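You operate a simulated robot arm through the tools that you are given. There is no shell and no other tool.

The job below is to be done with a simulated robot arm. You get a single attempt, and the scene is never put back.

Task
Wipe the flow table clean, stand the cone in its middle, zero the counter and lock the table.
Fine: use the sponge and put it back; press reset once. What is to be rubbed or washed off counts as gone when no trace of it is left.

It is judged by the outcome, as a careful person would: the job done as asked, and still so three seconds after it is handed in. It fails if anything else is knocked over, pushed out of place, dropped, spilled or broken.

Robot
A 7-joint arm with a two-finger parallel gripper, fixed in place. Base frame: the origin is at the foot of the arm, x ahead of it, y to its left, z up. Units: cm, rad, N and s.
With the tool pointing down near the work surface it reaches from about 26 to 68 cm from the base axis. Its first joint turns from -2.897 to 2.897 rad. Payload 2.5 kg.
The tool frame sits at the grasp point between the pads (the TCP): z along the fingers, y along the line on which they close. The tips reach 3 cm beyond it. Largest opening 9.4 cm; finger width 2.8, thickness 1; the body of the gripper, 5 by 9.6 cm, starts 5.5 cm behind the TCP.
Orientation is told as [roll, pitch, yaw] about the base's x, y, z axes, in that order, counted from this pose: with the fingers straight down and closing along the base's y, the tool's x points along the base's -x, its y along +y and its z along -z.

Tools
- The arm moves only by the tool arm_command. Its argument "series" is a list of rows, each a list of 7 numbers: the turn, a rotation vector about the tool's x, y, z in rad, then the shift along the tool's x, y, z in cm, then the finger opening in cm, from 0 to 9.4. In form: [[ax, ay, az, dx, dy, dz, hand], ...]. A call has 1 to 20 rows; each row is the pose to reach, as a shift and turn from the pose commanded when the call began, along the tool's axes at that moment. Rows are played at 5 a second. More than 5 cm and 0.15 rad between two rows, or a gripper value outside its range, and nothing of the call is played. Where a pose cannot be reached the arm comes as near as it can. A force on the tool above 40 N (or 10 N above the force at the start of the call, whichever is more), or a blocked arm, ends the call early, and 0.2 s more pass. Each finger travels about 7.2 cm/s and halts on what it meets, pressing with about 41 N; the grip force reading is that of the motor and also rises with nothing between the fingers. The clock runs only during rows and for 0.2 s after the last one: add rows that repeat a pose to give the fingers time. It gives the time, the measured TCP pose, the force on the tool (base axes), the opening and the grip force at its end, in the units of the frame above (readings bear some noise), with the torque about the TCP (base axes, N m) and any sound that the robot's microphone picked up.
- Cameras (640 x 400 px; columns grow to the right, rows downward): "scene" is fixed at [5.02, 50.2, 66.77]; the picture's right is [-0.61, -0.79, 0.00], its down [-0.55, 0.42, -0.72] and it looks along [0.57, -0.44, -0.69] (base axes); focal length 306 px, centre (320, 200). "wrist" rides on the gripper at [7.6, 1.4, -10.3] in the tool frame; the picture's right is [-0.18, 0.98, 0.00], its down [-0.75, -0.14, -0.64] and it looks along [-0.63, -0.12, 0.77] (tool axes); focal length 243 px, centre (320, 200). There is no depth. A picture from a camera that has moved, and an enlarged one, comes with that camera's place and axes in the base frame and with its lens.
- camera(camera): a new picture of that camera. It takes no simulated time.
- inspect(camera, box): a new picture of the part [left, top, right, bottom] of that camera's present view, enlarged. It takes no simulated time.
- sign_off(): hands the job in; it is judged then, once.

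Nothing tells you positions but the pictures and the camera data. Unless the task says otherwise, let go and move clear before handing in.

The tools are called after ">>>" by a JSON object that holds its "op" and its "data". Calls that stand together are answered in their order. arm_command: Moves the arm, as the interface text tells. Its arguments: {"type":"object","properties":{"series":{"type":"array"}},"required":["series"]} The other tools are called the same way: camera (camera) takes a picture; inspect (camera, box) takes an enlarged picture of a part of a camera's view; sign_off () hands the job in.

At the start:

```text
t: 0.0
eef_pos: [45.85, 26.38, 40.06]
orientation: [0.001, 0.002, -0.001]
wrist_force: [0.0, -0.2, -0.1]
ft_torque: [0.03, 0.02, 0.0]
gripper_width: 9.4
gripper_force: 0.1
```

scene: 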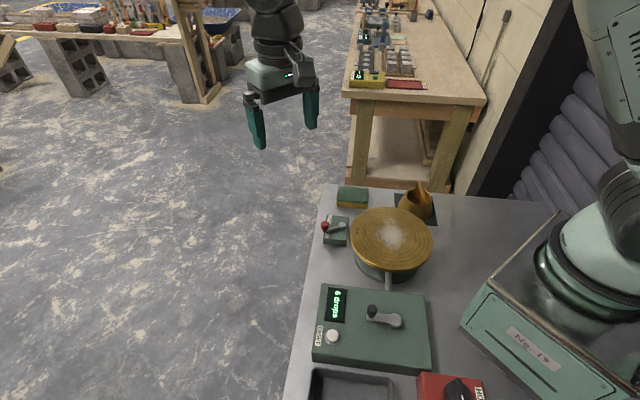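
wrist: 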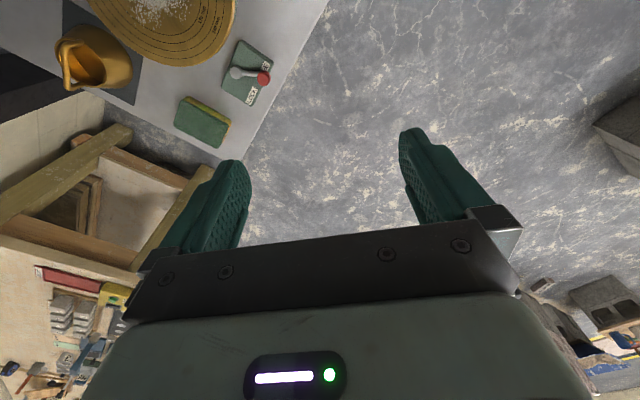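

I see a bench with a round flow table (with whitish residue on it), a cone with a handle on a dark mat, a sponge, a lock lever, a counter box with a reset button, and other items. I'll look closer before moving.

>>> {"op": "inspect", "data": {"camera": "scene", "box": [310, 170, 450, 300]}}

>>> {"op": "inspect", "data": {"camera": "scene", "box": [290, 270, 500, 400]}}

>>> {"op": "inspect", "data": {"camera": "wrist", "box": [40, 0, 340, 180]}}

```text
3.08 times, centred on (380, 235) of scene
camera zoom: at [5.02, 50.2, 66.77], right [-0.61, -0.79, 0.0], down [-0.55, 0.42, -0.72], along [0.57, -0.44, -0.69], focal length 943 px, centre (135, 92)
```

zoom: 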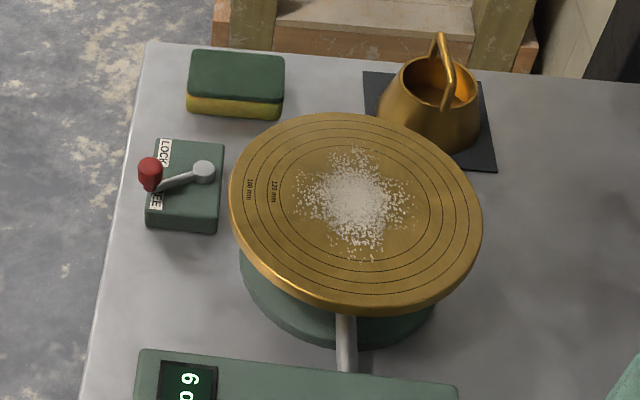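

```text
3.05 times, centred on (395, 335) of scene
camera zoom: at [5.02, 50.2, 66.77], right [-0.61, -0.79, 0.0], down [-0.55, 0.42, -0.72], along [0.57, -0.44, -0.69], focal length 934 px, centre (91, -211)
```

zoom: 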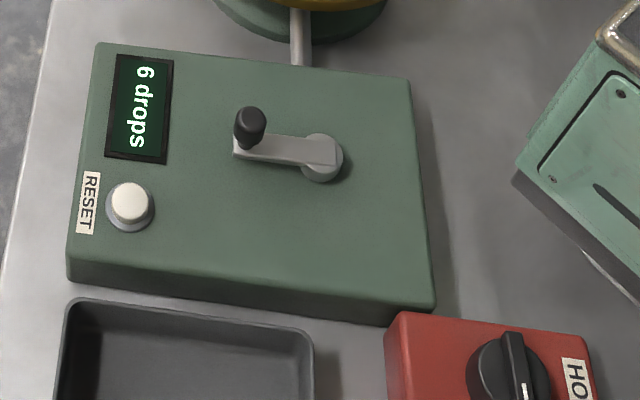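

```text
2.13 times, centred on (190, 90) of wrist
camera zoom: at [38.02, 27.73, 50.15], right [0.18, 0.98, 0.0], down [0.75, -0.14, 0.64], along [0.63, -0.12, -0.77], focal length 518 px, centre (597, 435)
```

zoom: 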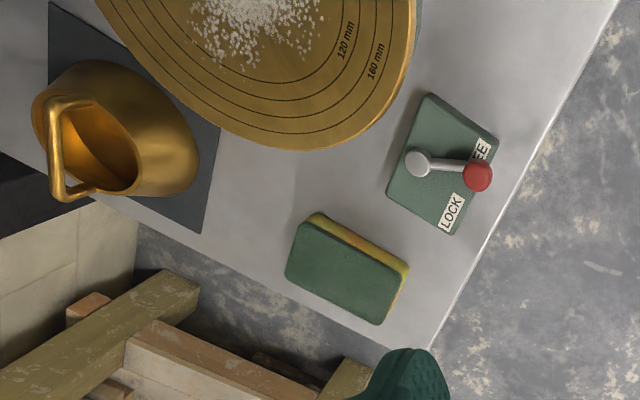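

I've got rough locations: sponge near (52, 2), lock lever ball near (46.7, 16.5, 6), flow table centre near (32, 7), cone near (39, -11), and reset near (23, 33). I'll move the wrist camera back and right at this height to see everything from another angle.

>>> {"op": "arm_command", "data": {"series": [[0, 0, 0, 3, -4, 0, 9.4], [0, 0, 0, 6, -8, 0, 9.4], [0, 0, 0, 9, -12, 0, 9.4], [0, 0, 0, 11, -16, 0, 9.4], [0, 0, 0, 11, -16, 0, 9.4]]}}

>>> {"op": "camera", "data": {"camera": "wrist"}}

>>> {"op": "camera", "data": {"camera": "scene"}}

```text
t: 1.2
eef_pos: [34.58, 10.33, 40.01]
orientation: [0.0, 0.001, -0.001]
wrist_force: [0.3, -0.4, -0.6]
ft_torque: [0.04, 0.02, -0.02]
gripper_width: 9.42
gripper_force: 0.1
```

```text
taken
camera wrist: at [26.92, 11.74, 50.21], right [0.18, 0.98, 0.0], down [0.75, -0.14, 0.64], along [0.63, -0.12, -0.77], focal length 243 px, centre (320, 200)
```

wrist: 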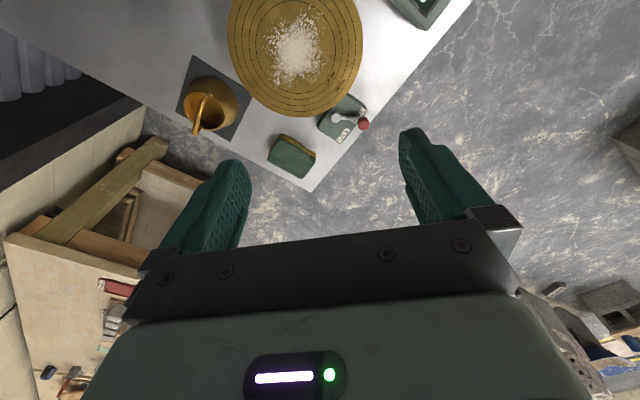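

```text
taken
```

scene: 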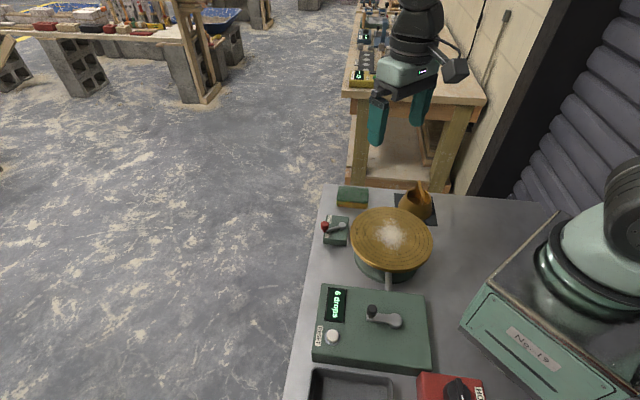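

>>> {"op": "inspect", "data": {"camera": "wrist", "box": [160, 0, 400, 200]}}

>>> {"op": "inspect", "data": {"camera": "wrist", "box": [220, 80, 380, 200]}}

>>> {"op": "inspect", "data": {"camera": "wrist", "box": [150, 40, 260, 150]}}

>>> {"op": "inspect", "data": {"camera": "scene", "box": [385, 170, 445, 230]}}

>>> {"op": "inspect", "data": {"camera": "scene", "box": [310, 205, 360, 255]}}

```text
2.00 times, centred on (280, 100) of wrist
camera zoom: at [26.92, 11.74, 50.21], right [0.18, 0.98, 0.0], down [0.75, -0.14, 0.64], along [0.63, -0.12, -0.77], focal length 485 px, centre (400, 400)
```

zoom: 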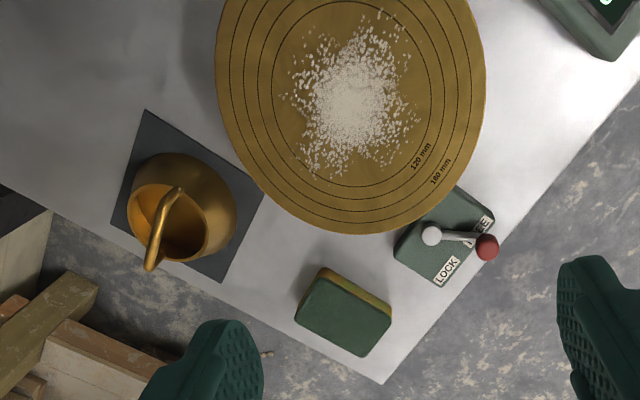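

```text
3.33 times, centred on (300, 140) of wrist
camera zoom: at [26.92, 11.74, 50.21], right [0.18, 0.98, 0.0], down [0.75, -0.14, 0.64], along [0.63, -0.12, -0.77], focal length 809 px, centre (387, 400)
```

zoom: 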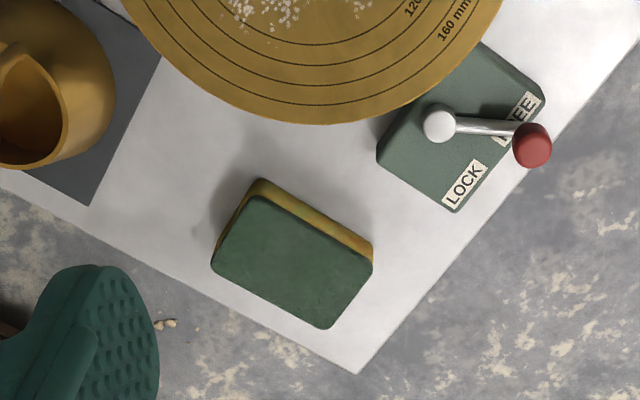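

```text
3.64 times, centred on (205, 95) of wrist
camera zoom: at [26.92, 11.74, 50.21], right [0.18, 0.98, 0.0], down [0.75, -0.14, 0.64], along [0.63, -0.12, -0.77], focal length 882 px, centre (738, 582)
```

zoom: 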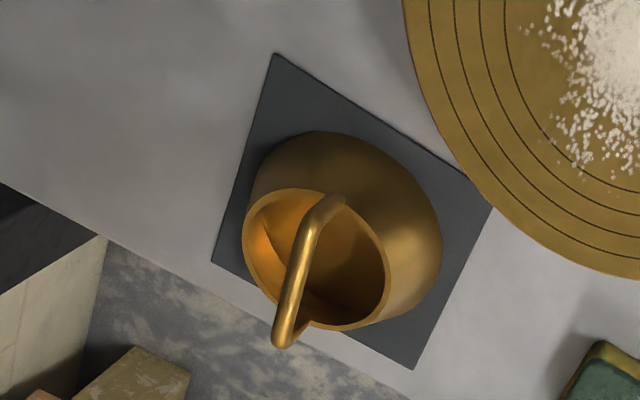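

```text
6.67 times, centred on (415, 200) of scene
camera zoom: at [5.02, 50.2, 66.77], right [-0.61, -0.79, 0.0], down [-0.55, 0.42, -0.72], along [0.57, -0.44, -0.69], focal length 2043 px, centre (-313, 200)
```

zoom: 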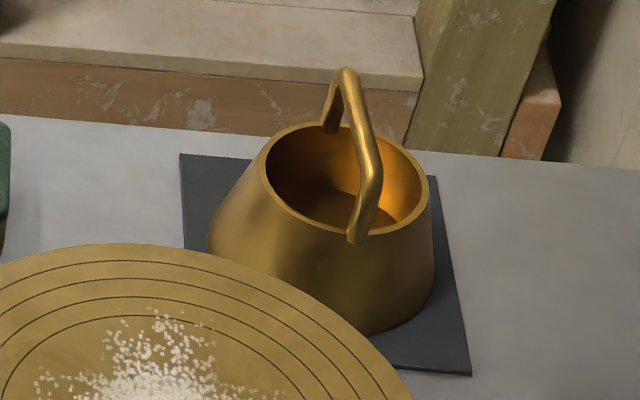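

```text
8.00 times, centred on (335, 230) of scene
camera zoom: at [5.02, 50.2, 66.77], right [-0.61, -0.79, 0.0], down [-0.55, 0.42, -0.72], along [0.57, -0.44, -0.69], focal length 2451 px, centre (200, -40)
```

zoom: 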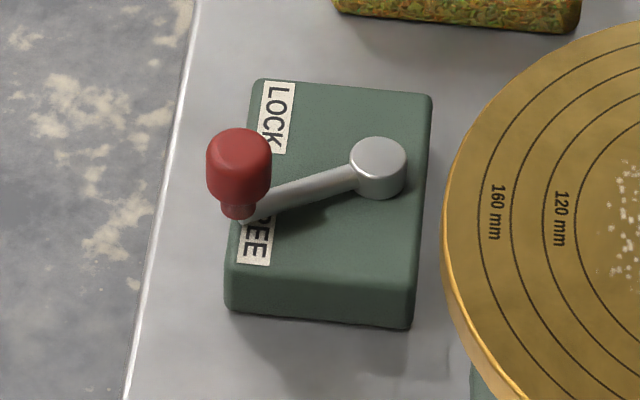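

The cone stands upright on its mat with an arched handle; the lever sits on FREE with LOCK on the far (+x) side. I'll take precise zooms of the disc, the button and the rest to triangulate.

>>> {"op": "inspect", "data": {"camera": "scene", "box": [345, 200, 440, 290]}}

>>> {"op": "inspect", "data": {"camera": "wrist", "box": [220, 0, 380, 120]}}

>>> {"op": "inspect", "data": {"camera": "scene", "box": [320, 175, 390, 225]}}

>>> {"op": "inspect", "data": {"camera": "scene", "box": [305, 280, 385, 380]}}

```text
4.44 times, centred on (392, 245) of scene
camera zoom: at [5.02, 50.2, 66.77], right [-0.61, -0.79, 0.0], down [-0.55, 0.42, -0.72], along [0.57, -0.44, -0.69], focal length 1362 px, centre (-2, 0)
```

zoom: 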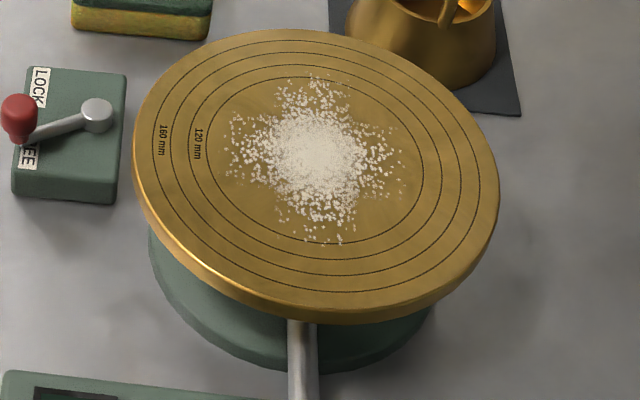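

```text
3.33 times, centred on (300, 60) of wrist
camera zoom: at [26.92, 11.74, 50.21], right [0.18, 0.98, 0.0], down [0.75, -0.14, 0.64], along [0.63, -0.12, -0.77], focal length 809 px, centre (387, 667)
```

zoom: 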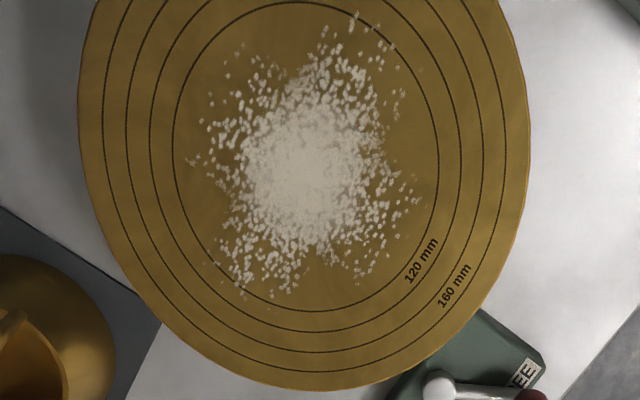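

```text
8.00 times, centred on (355, 200) of scene
camera zoom: at [5.02, 50.2, 66.77], right [-0.61, -0.79, 0.0], down [-0.55, 0.42, -0.72], along [0.57, -0.44, -0.69], focal length 2451 px, centre (40, 200)
```

zoom: 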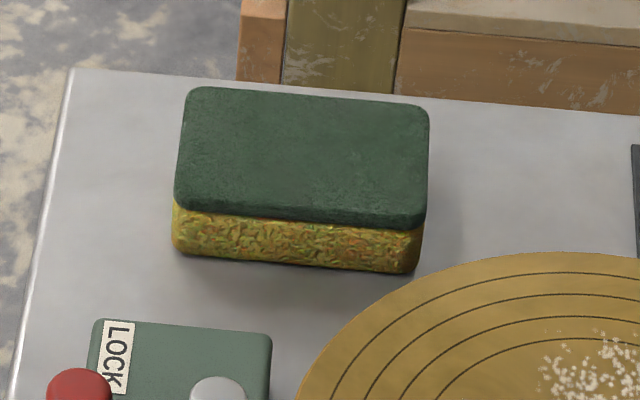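

```text
4.00 times, centred on (345, 330) of scene
camera zoom: at [5.02, 50.2, 66.77], right [-0.61, -0.79, 0.0], down [-0.55, 0.42, -0.72], along [0.57, -0.44, -0.69], focal length 1226 px, centre (220, -320)
```

zoom: 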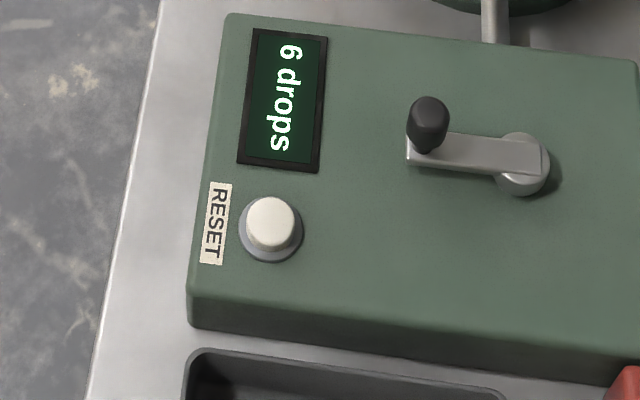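

Triangulation gives: bench z≈0.3, sponge centre (52.5, 0.6), top z≈3.8, 8.8×6.1 cm with its long axis at about 46°; disc centre (32.5, 7.2), top z≈8.8. The cone handle bar is centred near (38.4, -11) at z≈10, running at -44°. Next I'll move over the sponge, yawed 0.8 rad to grip its short side, and check.

>>> {"op": "arm_command", "data": {"series": [[0, 0, -0.114, -2.57, -1.39, 2.86, 9.4], [0, 0, -0.229, -5.13, -2.78, 5.71, 9.4], [0, 0, -0.343, -7.7, -4.17, 8.57, 9.4], [0, 0, -0.457, -10.27, -5.56, 11.43, 9.4], [0, 0, -0.571, -12.84, -6.95, 14.29, 9.4], [0, 0, -0.686, -15.4, -8.34, 17.14, 9.4], [0, 0, -0.8, -17.97, -9.73, 20, 9.4], [0, 0, -0.8, -17.97, -9.73, 20, 9.4], [0, 0, -0.8, -17.97, -9.73, 20, 9.4]]}}

>>> {"op": "camera", "data": {"camera": "wrist"}}

>>> {"op": "inspect", "data": {"camera": "scene", "box": [300, 120, 460, 240]}}

```text
t: 3.2
eef_pos: [52.9, 0.48, 19.98]
orientation: [0.001, 0.001, 0.801]
wrist_force: [-0.1, 0.6, -0.5]
ft_torque: [-0.03, 0.0, -0.01]
gripper_width: 9.42
gripper_force: 0.2
```

```text
taken
camera wrist: at [46.4, -3.95, 30.15], right [-0.58, 0.82, 0.0], down [0.63, 0.44, 0.64], along [0.52, 0.37, -0.77], focal length 243 px, centre (320, 200)
```

wrist: 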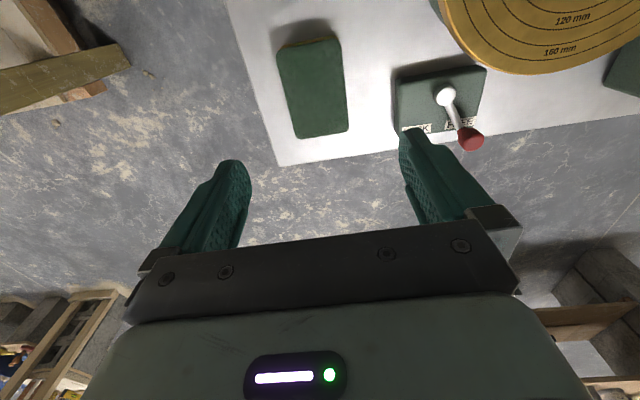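

```text
3.33 times, centred on (380, 180) of scene
camera zoom: at [5.02, 50.2, 66.77], right [-0.61, -0.79, 0.0], down [-0.55, 0.42, -0.72], along [0.57, -0.44, -0.69], focal length 1021 px, centre (120, 267)
```

zoom: 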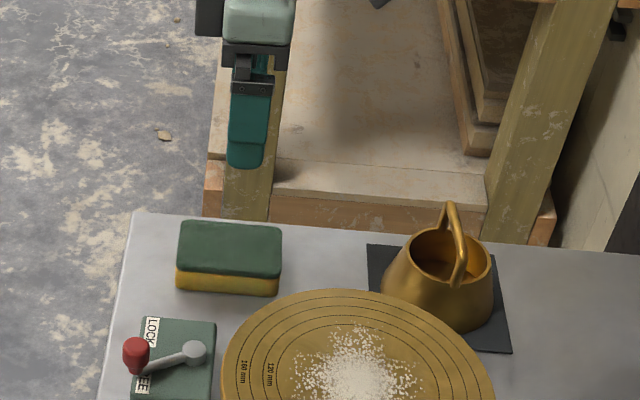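

The sponge is directly below the gripper as expected. I'll zoom in to refine its centre and its angle before going down.

>>> {"op": "inspect", "data": {"camera": "wrist", "box": [250, 10, 390, 160]}}

>>> {"op": "inspect", "data": {"camera": "wrist", "box": [380, 40, 510, 170]}}

```text
2.67 times, centred on (320, 85) of wrist
camera zoom: at [46.4, -3.95, 30.15], right [-0.58, 0.82, 0.0], down [0.63, 0.44, 0.64], along [0.52, 0.37, -0.77], focal length 647 px, centre (320, 507)
```

zoom: 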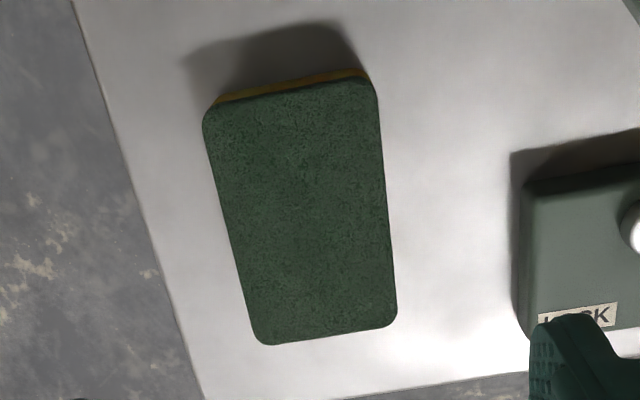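

```text
3.08 times, centred on (445, 105) of wrist
camera zoom: at [46.4, -3.95, 30.15], right [-0.58, 0.82, 0.0], down [0.63, 0.44, 0.64], along [0.52, 0.37, -0.77], focal length 746 px, centre (-65, 492)
```

zoom: 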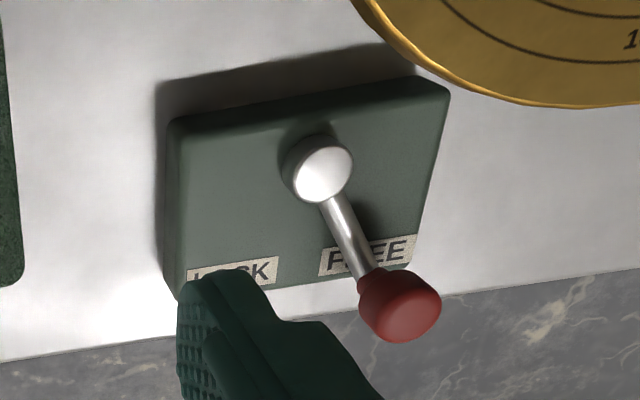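

The sponge centre comes out at (53.0, 0.3) with its long axis at 45°, so the gripper is lined up. I'll go straight down to z≈4.6 so the tips stay about 1.3 cm above the bench, then close.

>>> {"op": "arm_command", "data": {"series": [[0, 0, 0.01, 0, 0, 4, 9.4], [0, 0, 0.01, 0, 0, 8, 9.4], [0, 0, 0.01, 0, -0.1, 12, 9.4], [0, 0, 0.01, 0, -0.1, 14, 9.4], [0, 0, 0.01, 0, -0.1, 15.4, 9.4], [0, 0, 0.01, 0, -0.1, 15.4, 9.4]]}}

>>> {"op": "inspect", "data": {"camera": "scene", "box": [300, 140, 420, 240]}}

>>> {"op": "camera", "data": {"camera": "wrist"}}

```text
t: 4.6
eef_pos: [52.73, 0.46, 4.49]
orientation: [0.001, -0.001, 0.79]
wrist_force: [-0.2, -0.1, -0.8]
ft_torque: [0.02, -0.03, 0.0]
gripper_width: 9.41
gripper_force: 0.1
```

```text
4.00 times, centred on (360, 190) of scene
camera zoom: at [5.02, 50.2, 66.77], right [-0.61, -0.79, 0.0], down [-0.55, 0.42, -0.72], along [0.57, -0.44, -0.69], focal length 1226 px, centre (160, 240)
```

zoom: 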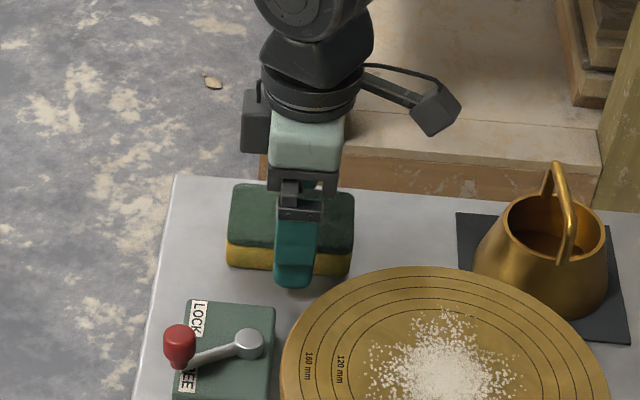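

```text
taken
camera wrist: at [46.28, -3.95, 14.69], right [-0.57, 0.82, 0.0], down [0.63, 0.44, 0.64], along [0.53, 0.37, -0.77], focal length 243 px, centre (320, 200)
```

wrist: 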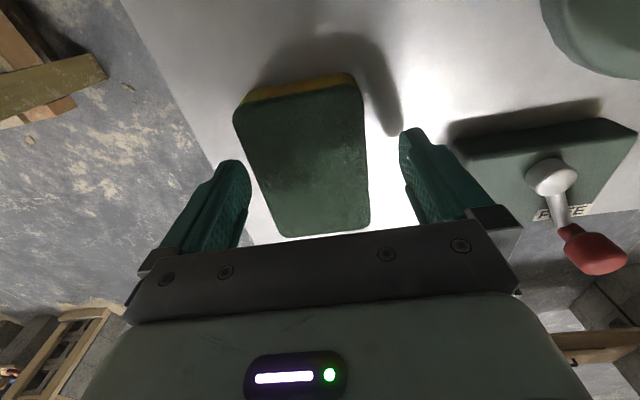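

The sponge lies between the fingers, slightly nearer the left one. I'll shift 0.3 cm to centre it and close gently.

>>> {"op": "arm_command", "data": {"series": [[0, 0, 0, 0, -0.3, 0, 9.4], [0, 0, 0, 0, -0.3, 0, 8.0], [0, 0, 0, 0, -0.3, 0, 6.5], [0, 0, 0, 0, -0.3, 0, 5.5], [0, 0, 0, 0, -0.3, 0, 5.0], [0, 0, 0, 0, -0.3, 0, 5.0]]}}

>>> {"op": "camera", "data": {"camera": "wrist"}}

```text
t: 6.0
eef_pos: [52.94, 0.3, 4.46]
orientation: [-0.001, 0.0, 0.789]
wrist_force: [0.2, -0.2, 0.7]
ft_torque: [-0.01, -0.02, 0.01]
gripper_width: 6.23
gripper_force: 41.4
```

```text
taken
camera wrist: at [46.49, -4.14, 14.74], right [-0.57, 0.82, 0.0], down [0.63, 0.44, 0.64], along [0.53, 0.37, -0.77], focal length 243 px, centre (320, 200)
```

wrist: 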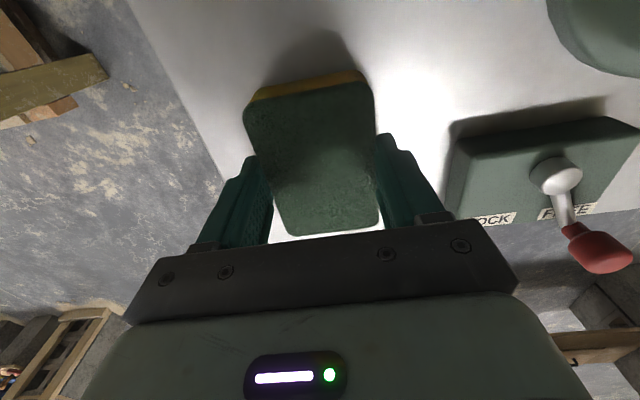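

The sponge is gripped at 6.2 cm wide. I'll lift it straight up and check the hold.

>>> {"op": "arm_command", "data": {"series": [[0, 0, 0, 0, 0, -2, 5.0], [0, 0, 0, 0, 0, -6, 5.0], [0, 0, 0, 0, 0, -10.5, 5.0], [0, 0, 0, 0, 0, -15, 5.0], [0, 0, 0, 0, 0, -15.5, 5.0], [0, 0, 0, 0, 0, -15.5, 5.0]]}}

>>> {"op": "camera", "data": {"camera": "wrist"}}

>>> {"op": "camera", "data": {"camera": "scene"}}

```text
t: 7.4
eef_pos: [52.95, 0.25, 20.01]
orientation: [0.001, 0.0, 0.791]
wrist_force: [-0.7, 0.9, 0.2]
ft_torque: [0.0, -0.01, 0.02]
gripper_width: 6.2
gripper_force: 41.4
```

```text
taken
camera wrist: at [46.46, -4.1, 30.22], right [-0.57, 0.82, 0.0], down [0.63, 0.44, 0.64], along [0.53, 0.37, -0.77], focal length 243 px, centre (320, 200)
```

wrist: 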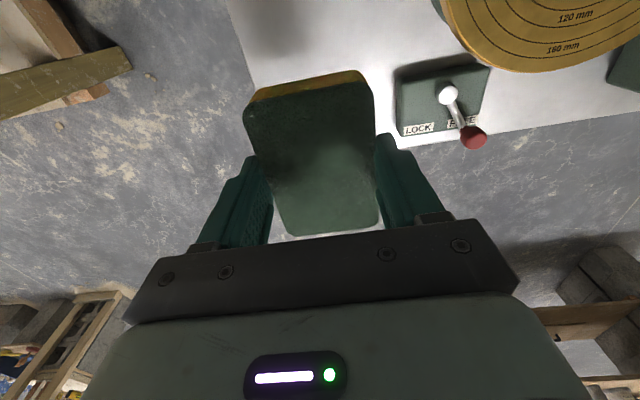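

```text
taken
```

scene: 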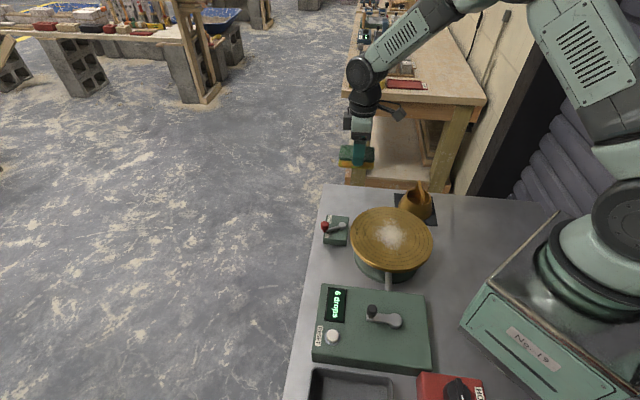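

The sponge is held firmly. I'll move it over the disc centre, then lower to just above contact.

>>> {"op": "arm_command", "data": {"series": [[0, 0, 0, 1.89, 3.89, 0, 5.0], [0, 0, 0, 3.78, 7.77, 0, 5.0], [0, 0, 0, 5.66, 11.66, 0, 5.0], [0, 0, 0, 7.55, 15.54, 0, 5.0], [0, 0, 0, 9.44, 19.43, 0, 5.0], [0, 0, 0, 9.44, 19.43, 3, 5.0], [0, 0, 0, 9.44, 19.43, 5.5, 5.0], [0, 0, 0, 9.44, 19.43, 5.5, 5.0]]}}

>>> {"op": "inspect", "data": {"camera": "scene", "box": [320, 150, 460, 300]}}

>>> {"op": "camera", "data": {"camera": "wrist"}}

```text
t: 9.2
eef_pos: [32.53, 7.28, 14.56]
orientation: [-0.001, 0.001, 0.79]
wrist_force: [1.0, 0.2, -0.8]
ft_torque: [0.0, 0.04, 0.01]
gripper_width: 6.21
gripper_force: 41.2
```

```text
2.67 times, centred on (390, 225) of scene
camera zoom: at [5.02, 50.2, 66.77], right [-0.61, -0.79, 0.0], down [-0.55, 0.42, -0.72], along [0.57, -0.44, -0.69], focal length 817 px, centre (133, 133)
```

zoom: 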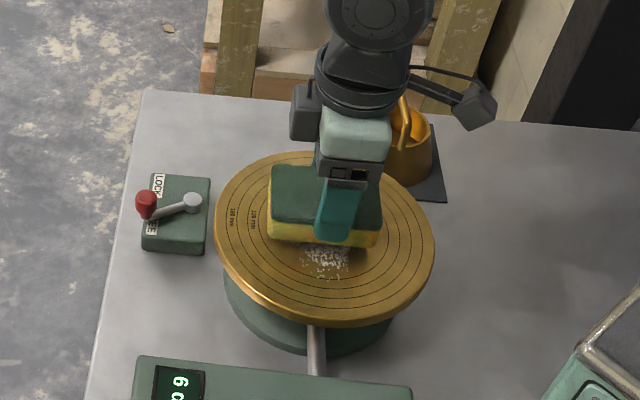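

```text
taken
camera wrist: at [26.04, 2.83, 24.75], right [-0.57, 0.82, 0.0], down [0.63, 0.44, 0.64], along [0.53, 0.37, -0.77], focal length 243 px, centre (320, 200)
```

wrist: 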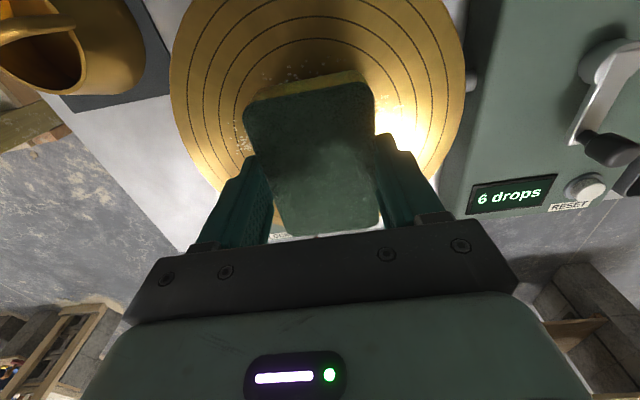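

The sponge is over the disc centre, about 1 cm or so above it. I'll lower slowly and watch the force.

>>> {"op": "arm_command", "data": {"series": [[0, 0, 0, 0, 0, 0.3, 5.0], [0, 0, 0, 0, 0, 0.6, 5.0], [0, 0, 0, 0, 0, 0.8, 5.0], [0, 0, 0, 0, 0, 0.8, 5.0]]}}

>>> {"op": "inspect", "data": {"camera": "scene", "box": [350, 190, 440, 270]}}

```text
t: 10.2
eef_pos: [32.65, 7.28, 13.81]
orientation: [0.001, 0.0, 0.789]
wrist_force: [0.6, -0.2, -0.8]
ft_torque: [-0.02, 0.01, 0.0]
gripper_width: 6.24
gripper_force: 41.4
```

```text
5.00 times, centred on (395, 230) of scene
camera zoom: at [5.02, 50.2, 66.77], right [-0.61, -0.79, 0.0], down [-0.55, 0.42, -0.72], along [0.57, -0.44, -0.69], focal length 1532 px, centre (-55, 50)
```

zoom: 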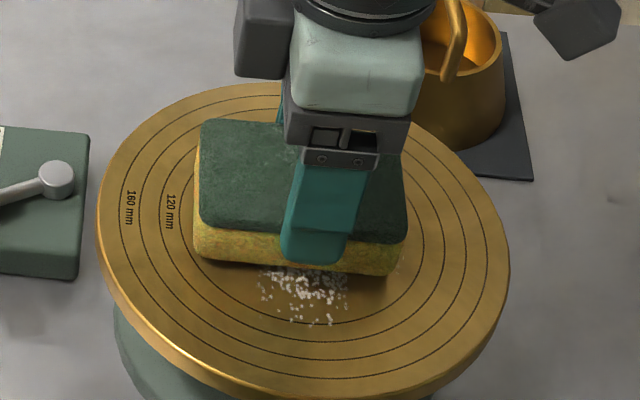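

No contact yet at z 13.8. I'll continue in finer steps.

>>> {"op": "arm_command", "data": {"series": [[0, 0, 0, 0, 0, 0.15, 5.0], [0, 0, 0, 0, 0, 0.3, 5.0], [0, 0, 0, 0, 0, 0.4, 5.0], [0, 0, 0, 0, 0, 0.4, 5.0]]}}

```text
t: 11.2
eef_pos: [32.5, 7.24, 13.33]
orientation: [0.001, -0.001, 0.79]
wrist_force: [-0.6, 0.4, 0.2]
ft_torque: [0.01, 0.0, -0.02]
gripper_width: 6.23
gripper_force: 41.1
```

>>> {"op": "arm_command", "data": {"series": [[0, 0, 0, 0, 0, 0.1, 5.0], [0, 0, 0, 0, 0, 0.2, 5.0], [0, 0, 0, 0, 0, 0.2, 5.0]]}}

>>> {"op": "inspect", "data": {"camera": "scene", "box": [350, 190, 440, 270]}}

```text
t: 12.0
eef_pos: [32.56, 7.35, 13.09]
orientation: [-0.001, 0.0, 0.791]
wrist_force: [0.0, 0.0, -0.1]
ft_torque: [0.02, -0.02, 0.04]
gripper_width: 6.21
gripper_force: 41.0
```

```text
5.00 times, centred on (395, 230) of scene
camera zoom: at [5.02, 50.2, 66.77], right [-0.61, -0.79, 0.0], down [-0.55, 0.42, -0.72], along [0.57, -0.44, -0.69], focal length 1532 px, centre (-55, 50)
```

zoom: 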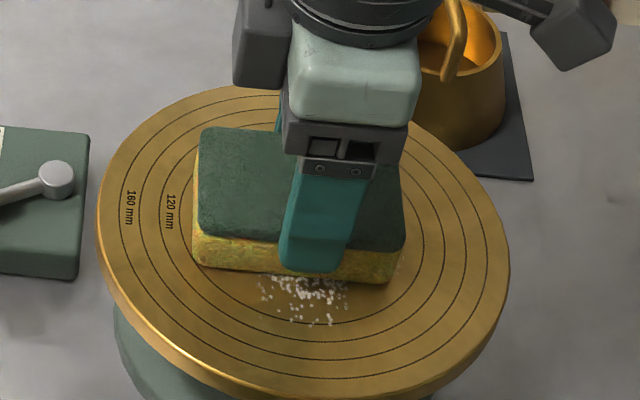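

Still no contact force at z 13.1; continuing down.

>>> {"op": "arm_command", "data": {"series": [[0, 0, 0, 0, 0, 0.1, 5.0], [0, 0, 0, 0, 0, 0.2, 5.0], [0, 0, 0, 0, 0, 0.2, 5.0]]}}

```text
t: 12.8
eef_pos: [32.61, 7.4, 12.94]
orientation: [0.0, 0.001, 0.789]
wrist_force: [-3.3, -0.9, 20.0]
ft_torque: [-0.02, 0.16, 0.05]
gripper_width: 6.2
gripper_force: 40.9
```

Contact at about z 13.0 with 20 N. I'll ease off slightly and make a first test sweep across the disc along the tool's y, then look.

>>> {"op": "arm_command", "data": {"series": [[0, 0, 0, 0, 0, -0.05, 5.0], [0, 0, 0, 0, 1, -0.05, 5.0], [0, 0, 0, 0, 2, -0.05, 5.0], [0, 0, 0, 0, 3, -0.05, 5.0], [0, 0, 0, 0, 4, -0.05, 5.0], [0, 0, 0, 0, 3, -0.05, 5.0], [0, 0, 0, 0, 2, -0.05, 5.0], [0, 0, 0, 0, 1, -0.05, 5.0], [0, 0, 0, 0, 0, -0.05, 5.0], [0, 0, 0, 0, 0, -0.05, 5.0]]}}

>>> {"op": "inspect", "data": {"camera": "scene", "box": [350, 190, 440, 270]}}

```text
t: 15.0
eef_pos: [32.57, 7.33, 13.06]
orientation: [0.0, 0.0, 0.791]
wrist_force: [-0.5, 1.6, 3.5]
ft_torque: [0.05, 0.07, 0.03]
gripper_width: 6.23
gripper_force: 40.5
```

```text
5.00 times, centred on (395, 230) of scene
camera zoom: at [5.02, 50.2, 66.77], right [-0.61, -0.79, 0.0], down [-0.55, 0.42, -0.72], along [0.57, -0.44, -0.69], focal length 1532 px, centre (-55, 50)
```

zoom: 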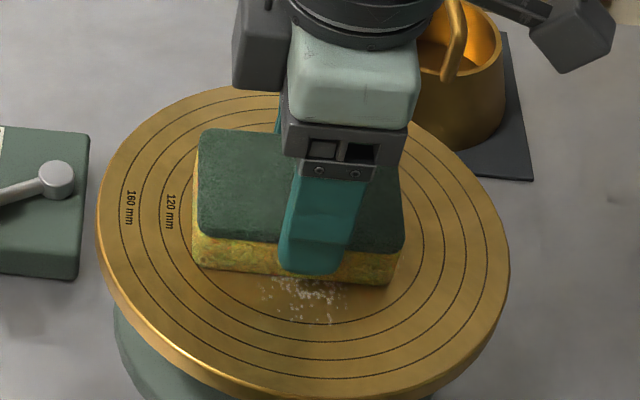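

The rubbing fades the powder. I'll press a little more and make repeated sweeps over the middle.

>>> {"op": "arm_command", "data": {"series": [[0, 0, 0, 0, 0, 0.03, 5.0], [0, 0, 0, 0, 1.5, 0.03, 5.0], [0, 0, 0, 0, 3, 0.03, 5.0], [0, 0, 0, 0, 4.5, 0.03, 5.0], [0, 0, 0, 0, 3, 0.03, 5.0], [0, 0, 0, 0, 1.5, 0.03, 5.0], [0, 0, 0, 0, 0, 0.03, 5.0], [0, 0, 0, 0, -1.5, 0.03, 5.0], [0, 0, 0, 0, -3, 0.03, 5.0], [0, 0, 0, 0, -4.5, 0.03, 5.0], [0, 0, 0, 0, -3, 0.03, 5.0], [0, 0, 0, 0, -1.5, 0.03, 5.0], [0, 0, 0, 0, 0, 0.03, 5.0], [0, 0, 0, 0, 1.5, 0.03, 5.0], [0, 0, 0, 0, 3, 0.03, 5.0], [0, 0, 0, 0, 4.5, 0.03, 5.0], [0, 0, 0, 0, 3, 0.03, 5.0], [0, 0, 0, 0, 1.5, 0.03, 5.0], [0, 0, 0, 0, 0, 0.03, 5.0], [0, 0, 0, 0, 0, 0.03, 5.0]]}}

>>> {"op": "inspect", "data": {"camera": "scene", "box": [350, 190, 440, 270]}}

>>> {"op": "camera", "data": {"camera": "wrist"}}

```text
t: 19.2
eef_pos: [32.49, 7.22, 12.9]
orientation: [-0.002, 0.0, 0.788]
wrist_force: [-0.9, 0.4, -0.4]
ft_torque: [-0.05, -0.02, 0.0]
gripper_width: 6.23
gripper_force: 40.6
```

```text
5.00 times, centred on (395, 230) of scene
camera zoom: at [5.02, 50.2, 66.77], right [-0.61, -0.79, 0.0], down [-0.55, 0.42, -0.72], along [0.57, -0.44, -0.69], focal length 1532 px, centre (-55, 50)
```

zoom: 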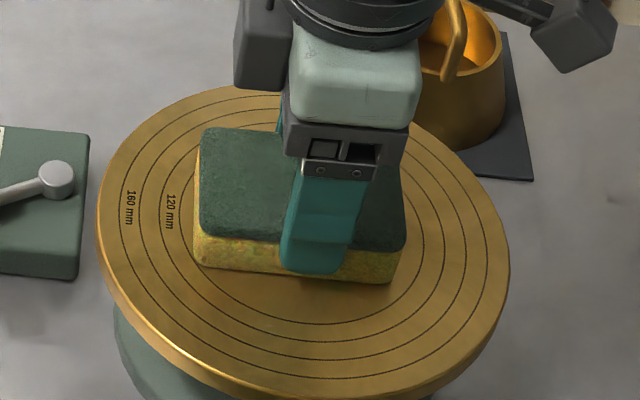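

```text
taken
camera wrist: at [26.06, 2.77, 23.18], right [-0.57, 0.82, 0.0], down [0.63, 0.44, 0.64], along [0.53, 0.36, -0.77], focal length 243 px, centre (320, 200)
```

wrist: 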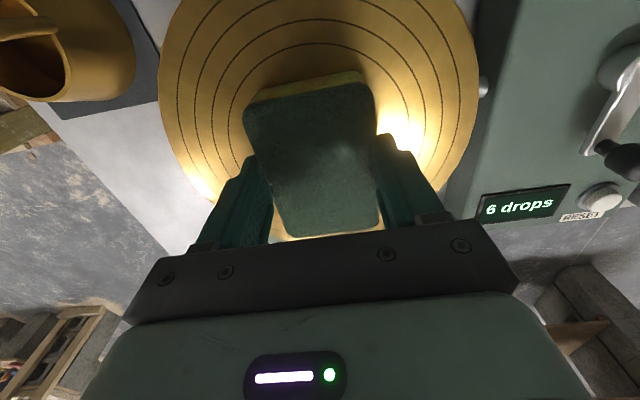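

The front area looks clean and the counter still shows 6 drops. I'll press slightly more and sweep at offsets of ±3 cm along the sponge's long axis.

>>> {"op": "arm_command", "data": {"series": [[0, 0, 0, 0, 0, 0.05, 5.0], [0, 0, 0, 1.5, 0, 0.05, 5.0], [0, 0, 0, 3, 0, 0.05, 5.0], [0, 0, 0, 3, 1.5, 0.05, 5.0], [0, 0, 0, 3, 3, 0.05, 5.0], [0, 0, 0, 3, 4.5, 0.05, 5.0], [0, 0, 0, 3, 3, 0.05, 5.0], [0, 0, 0, 3, 1.5, 0.05, 5.0], [0, 0, 0, 3, 0, 0.05, 5.0], [0, 0, 0, 3, -1.5, 0.05, 5.0], [0, 0, 0, 3, -3, 0.05, 5.0], [0, 0, 0, 3, -4.5, 0.05, 5.0], [0, 0, 0, 3, -3, 0.05, 5.0], [0, 0, 0, 3, -1.5, 0.05, 5.0], [0, 0, 0, 3, 0, 0.05, 5.0], [0, 0, 0, 3, 1.5, 0.05, 5.0], [0, 0, 0, 3, 3, 0.05, 5.0], [0, 0, 0, 3, 1.5, 0.05, 5.0], [0, 0, 0, 3, 0, 0.05, 5.0], [0, 0, 0, 3, 0, 0.05, 5.0]]}}

>>> {"op": "inspect", "data": {"camera": "scene", "box": [350, 190, 440, 270]}}

```text
t: 23.4
eef_pos: [30.48, 5.11, 12.85]
orientation: [0.001, 0.0, 0.789]
wrist_force: [-4.1, 5.6, 9.1]
ft_torque: [0.18, 0.13, 0.06]
gripper_width: 6.2
gripper_force: 41.2
```

```text
5.00 times, centred on (395, 230) of scene
camera zoom: at [5.02, 50.2, 66.77], right [-0.61, -0.79, 0.0], down [-0.55, 0.42, -0.72], along [0.57, -0.44, -0.69], focal length 1532 px, centre (-55, 50)
```

zoom: 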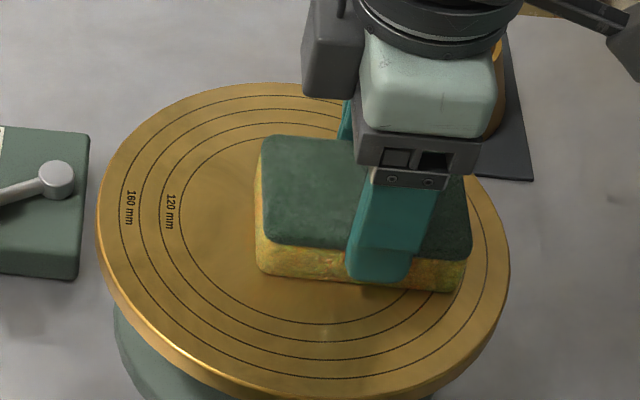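

Good contact at about 9 N. Now the same sweeps on the opposite side (−3 cm offset).

>>> {"op": "arm_command", "data": {"series": [[0, 0, 0, -1.5, 0, 0, 5.0], [0, 0, 0, -3, 0, 0, 5.0], [0, 0, 0, -4.5, 0, 0, 5.0], [0, 0, 0, -6, 0, 0, 5.0], [0, 0, 0, -6, 1.5, 0, 5.0], [0, 0, 0, -6, 3, 0, 5.0], [0, 0, 0, -6, 4.5, 0, 5.0], [0, 0, 0, -6, 3, 0, 5.0], [0, 0, 0, -6, 1.5, 0, 5.0], [0, 0, 0, -6, 0, 0, 5.0], [0, 0, 0, -6, -1.5, 0, 5.0], [0, 0, 0, -6, -3, 0, 5.0], [0, 0, 0, -6, -4.5, 0, 5.0], [0, 0, 0, -6, -3, 0, 5.0], [0, 0, 0, -6, -1.5, 0, 5.0], [0, 0, 0, -6, 0, 0, 5.0], [0, 0, 0, -6, 1.5, 0, 5.0], [0, 0, 0, -6, 3, 0, 5.0], [0, 0, 0, -6, 1.5, 0, 5.0], [0, 0, 0, -6, 0, 0, 5.0]]}}

>>> {"op": "inspect", "data": {"camera": "scene", "box": [350, 190, 440, 270]}}

```text
t: 27.6
eef_pos: [34.7, 9.52, 12.81]
orientation: [-0.001, -0.001, 0.792]
wrist_force: [1.0, 0.4, -0.3]
ft_torque: [0.02, 0.02, -0.03]
gripper_width: 6.22
gripper_force: 40.8
```

```text
5.00 times, centred on (395, 230) of scene
camera zoom: at [5.02, 50.2, 66.77], right [-0.61, -0.79, 0.0], down [-0.55, 0.42, -0.72], along [0.57, -0.44, -0.69], focal length 1532 px, centre (-55, 50)
```

zoom: 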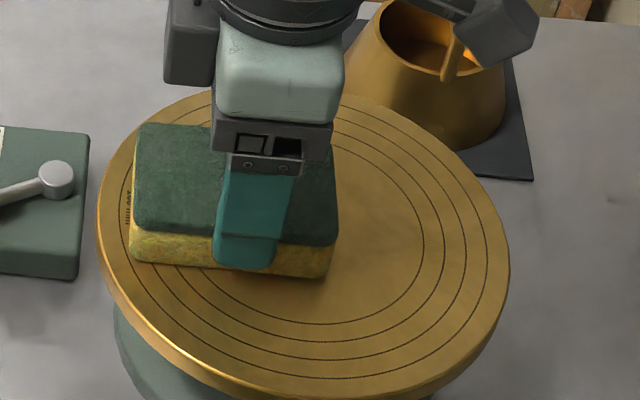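

The disc looks clean from here. I'll lift clear and move partway toward the sponge's home so I can inspect the whole disc.

>>> {"op": "arm_command", "data": {"series": [[0, 0, 0, 0, 0, -2, 5.0], [0, 0, 0, 0, 0, -6, 5.0], [0, 0, 0, -2, -3, -8.5, 5.0], [0, 0, 0, -4, -6.5, -9, 5.0], [0, 0, 0, -6, -10, -9, 5.0], [0, 0, 0, -6.5, -14, -9, 5.0], [0, 0, 0, -6.5, -18, -9, 5.0], [0, 0, 0, -6.5, -18, -9, 5.0]]}}

>>> {"op": "inspect", "data": {"camera": "scene", "box": [345, 200, 440, 285]}}

>>> {"op": "camera", "data": {"camera": "wrist"}}

```text
t: 29.4
eef_pos: [52.05, 1.32, 21.94]
orientation: [-0.002, 0.001, 0.791]
wrist_force: [-0.4, -0.2, -0.5]
ft_torque: [-0.03, 0.01, 0.01]
gripper_width: 6.26
gripper_force: 41.3
```

```text
4.71 times, centred on (392, 242) of scene
camera zoom: at [5.02, 50.2, 66.77], right [-0.61, -0.79, 0.0], down [-0.55, 0.42, -0.72], along [0.57, -0.44, -0.69], focal length 1442 px, centre (-21, 0)
```

zoom: 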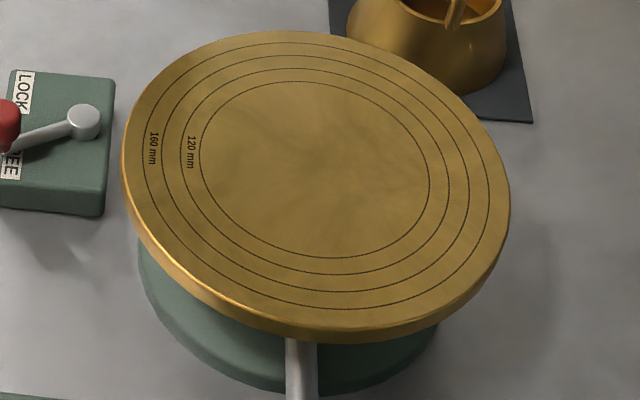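

```text
taken
camera wrist: at [45.56, -3.11, 32.13], right [-0.57, 0.82, 0.0], down [0.63, 0.44, 0.64], along [0.53, 0.37, -0.77], focal length 243 px, centre (320, 200)
```

wrist: 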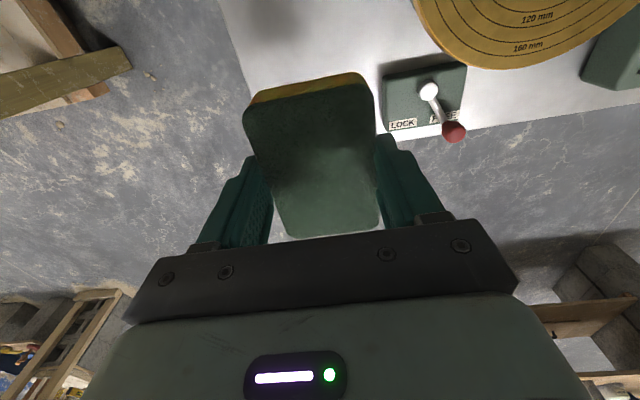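

The disc looks clean; I'll zoom tightly to check for any faint trace before putting the sponge back.

>>> {"op": "inspect", "data": {"camera": "scene", "box": [370, 210, 415, 240]}}

>>> {"op": "inspect", "data": {"camera": "scene", "box": [370, 230, 415, 260]}}

>>> {"op": "inspect", "data": {"camera": "scene", "box": [400, 215, 435, 250]}}

```text
13.33 times, centred on (392, 225) of scene
camera zoom: at [5.02, 50.2, 66.77], right [-0.61, -0.79, 0.0], down [-0.55, 0.42, -0.72], along [0.57, -0.44, -0.69], focal length 4086 px, centre (-647, -133)
```

zoom: 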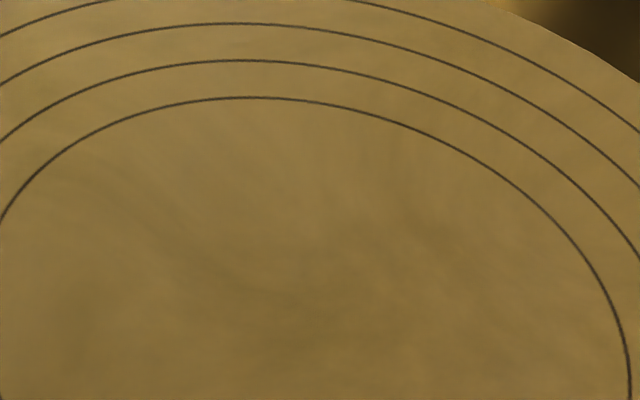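

```text
13.33 times, centred on (392, 245) of scene
camera zoom: at [5.02, 50.2, 66.77], right [-0.61, -0.79, 0.0], down [-0.55, 0.42, -0.72], along [0.57, -0.44, -0.69], focal length 4086 px, centre (-647, -400)
```

zoom: 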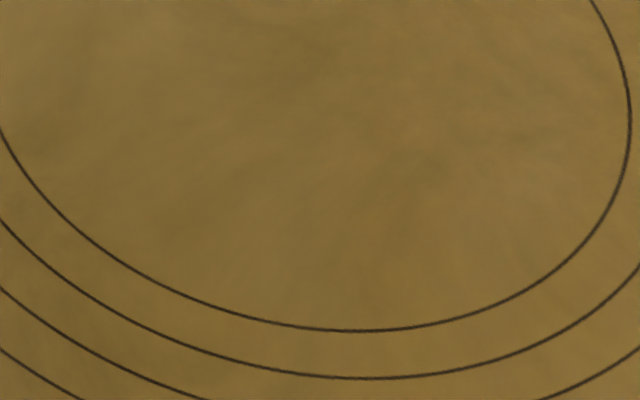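

```text
11.43 times, centred on (418, 232) of scene
camera zoom: at [5.02, 50.2, 66.77], right [-0.61, -0.79, 0.0], down [-0.55, 0.42, -0.72], along [0.57, -0.44, -0.69], focal length 3502 px, centre (-794, -171)
```

zoom: 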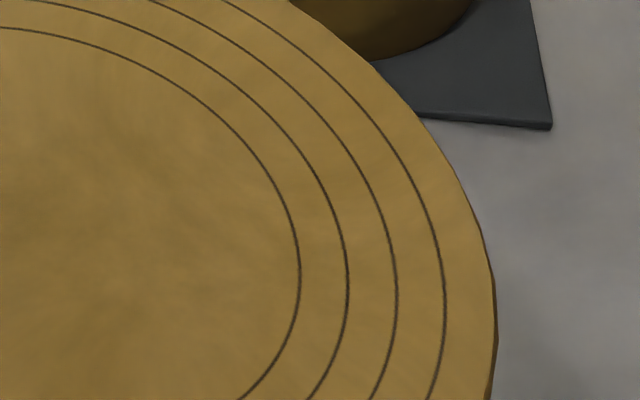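

No trace remains at high zoom. Now I'll carry the sponge back exactly to its original pose, going down to just about touching the bench.

>>> {"op": "arm_command", "data": {"series": [[0, 0, 0, 0.06, -1.43, 0, 5.0], [0, 0, 0, 0.06, -1.43, 4.5, 5.0], [0, 0, 0, 0.06, -1.43, 9, 5.0], [0, 0, 0, 0.06, -1.43, 13, 5.0], [0, 0, 0, 0.06, -1.43, 16, 5.0], [0, 0, 0, 0.06, -1.43, 17, 5.0], [0, 0, 0, 0.06, -1.43, 17.3, 5.0], [0, 0, 0, 0.06, -1.43, 17.3, 5.0]]}}

>>> {"op": "inspect", "data": {"camera": "scene", "box": [320, 175, 390, 225]}}

```text
t: 31.2
eef_pos: [52.98, 0.38, 4.69]
orientation: [-0.001, -0.001, 0.791]
wrist_force: [0.1, -0.2, -0.3]
ft_torque: [0.03, 0.01, -0.03]
gripper_width: 6.22
gripper_force: 41.2
```

```text
8.00 times, centred on (355, 200) of scene
camera zoom: at [5.02, 50.2, 66.77], right [-0.61, -0.79, 0.0], down [-0.55, 0.42, -0.72], along [0.57, -0.44, -0.69], focal length 2451 px, centre (40, 200)
```

zoom: 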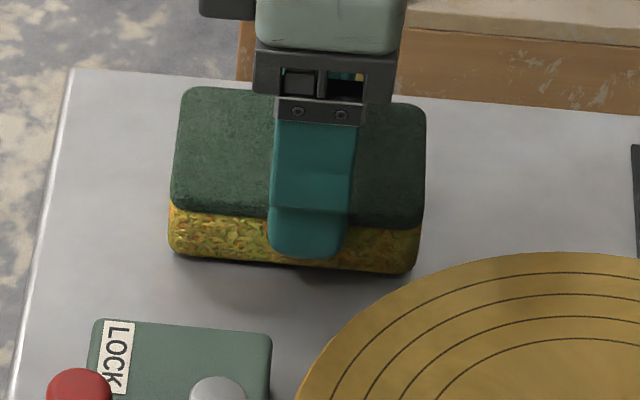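

Position matches the original outline. I'll lower in tenths of a centimetre until it touches.

>>> {"op": "arm_command", "data": {"series": [[0, 0, 0, 0, 0, 0.1, 5.0], [0, 0, 0, 0, 0, 0.15, 5.0], [0, 0, 0, 0, 0, 0.2, 5.0], [0, 0, 0, 0, 0, 0.2, 5.0]]}}

```text
t: 32.2
eef_pos: [52.91, 0.35, 4.36]
orientation: [0.001, -0.002, 0.791]
wrist_force: [0.4, -0.4, 0.3]
ft_torque: [0.0, -0.01, 0.01]
gripper_width: 6.22
gripper_force: 41.0
```

>>> {"op": "arm_command", "data": {"series": [[0, 0, 0, 0, 0, 0.05, 5.0], [0, 0, 0, 0, 0, 0.1, 5.0], [0, 0, 0, 0, 0, 0.1, 5.0]]}}

```text
t: 33.0
eef_pos: [53.03, 0.35, 4.31]
orientation: [-0.002, -0.001, 0.789]
wrist_force: [-3.1, 0.6, 12.7]
ft_torque: [-0.01, 0.12, -0.04]
gripper_width: 6.19
gripper_force: 41.2
```

Contact at 12.7 N, so the sponge is on the bench. I'll open and rise straight up.

>>> {"op": "arm_command", "data": {"series": [[0, 0, 0, 0, 0, -0.04, 5.5], [0, 0, 0, 0, 0, -0.04, 7.0], [0, 0, 0, 0, 0, -0.04, 9.4], [0, 0, 0, 0, 0, -0.04, 9.4], [0, 0, 0, 0, 0, -2, 9.4], [0, 0, 0, 0, 0, -5, 9.4], [0, 0, 0, 0, 0, -9, 9.4], [0, 0, 0, 0, 0, -13, 9.4], [0, 0, 0, 0, 0, -17, 9.4], [0, 0, 0, 0, 0, -17, 9.4]]}}

>>> {"op": "inspect", "data": {"camera": "scene", "box": [320, 175, 390, 225]}}

>>> {"op": "camera", "data": {"camera": "wrist"}}

```text
t: 35.2
eef_pos: [52.91, 0.26, 21.37]
orientation: [0.001, 0.0, 0.789]
wrist_force: [0.2, 0.6, 0.5]
ft_torque: [0.01, 0.03, 0.01]
gripper_width: 9.41
gripper_force: 0.0
```

```text
8.00 times, centred on (355, 200) of scene
camera zoom: at [5.02, 50.2, 66.77], right [-0.61, -0.79, 0.0], down [-0.55, 0.42, -0.72], along [0.57, -0.44, -0.69], focal length 2451 px, centre (40, 200)
```

zoom: 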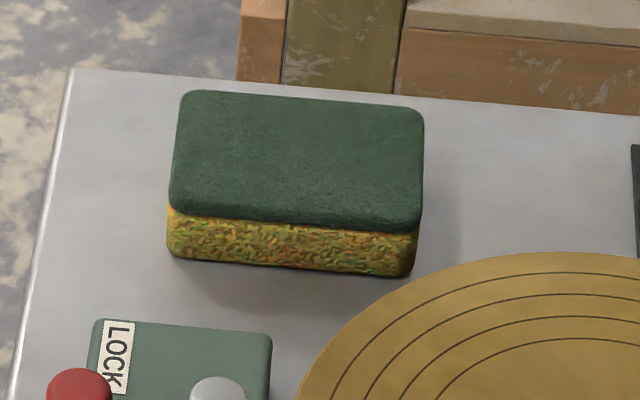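

```text
taken
camera wrist: at [46.5, -4.0, 31.49], right [-0.57, 0.82, 0.0], down [0.63, 0.44, 0.64], along [0.53, 0.37, -0.77], focal length 243 px, centre (320, 200)
```

wrist: 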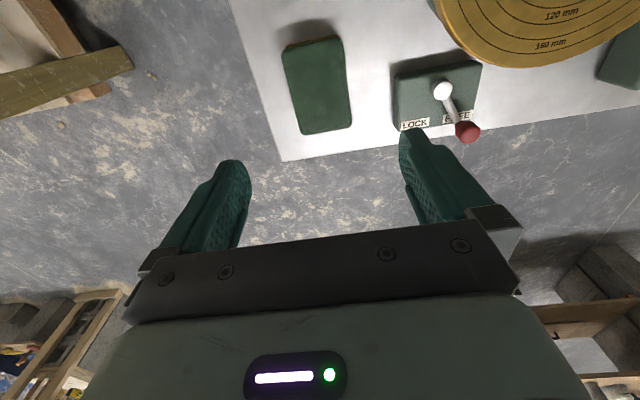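

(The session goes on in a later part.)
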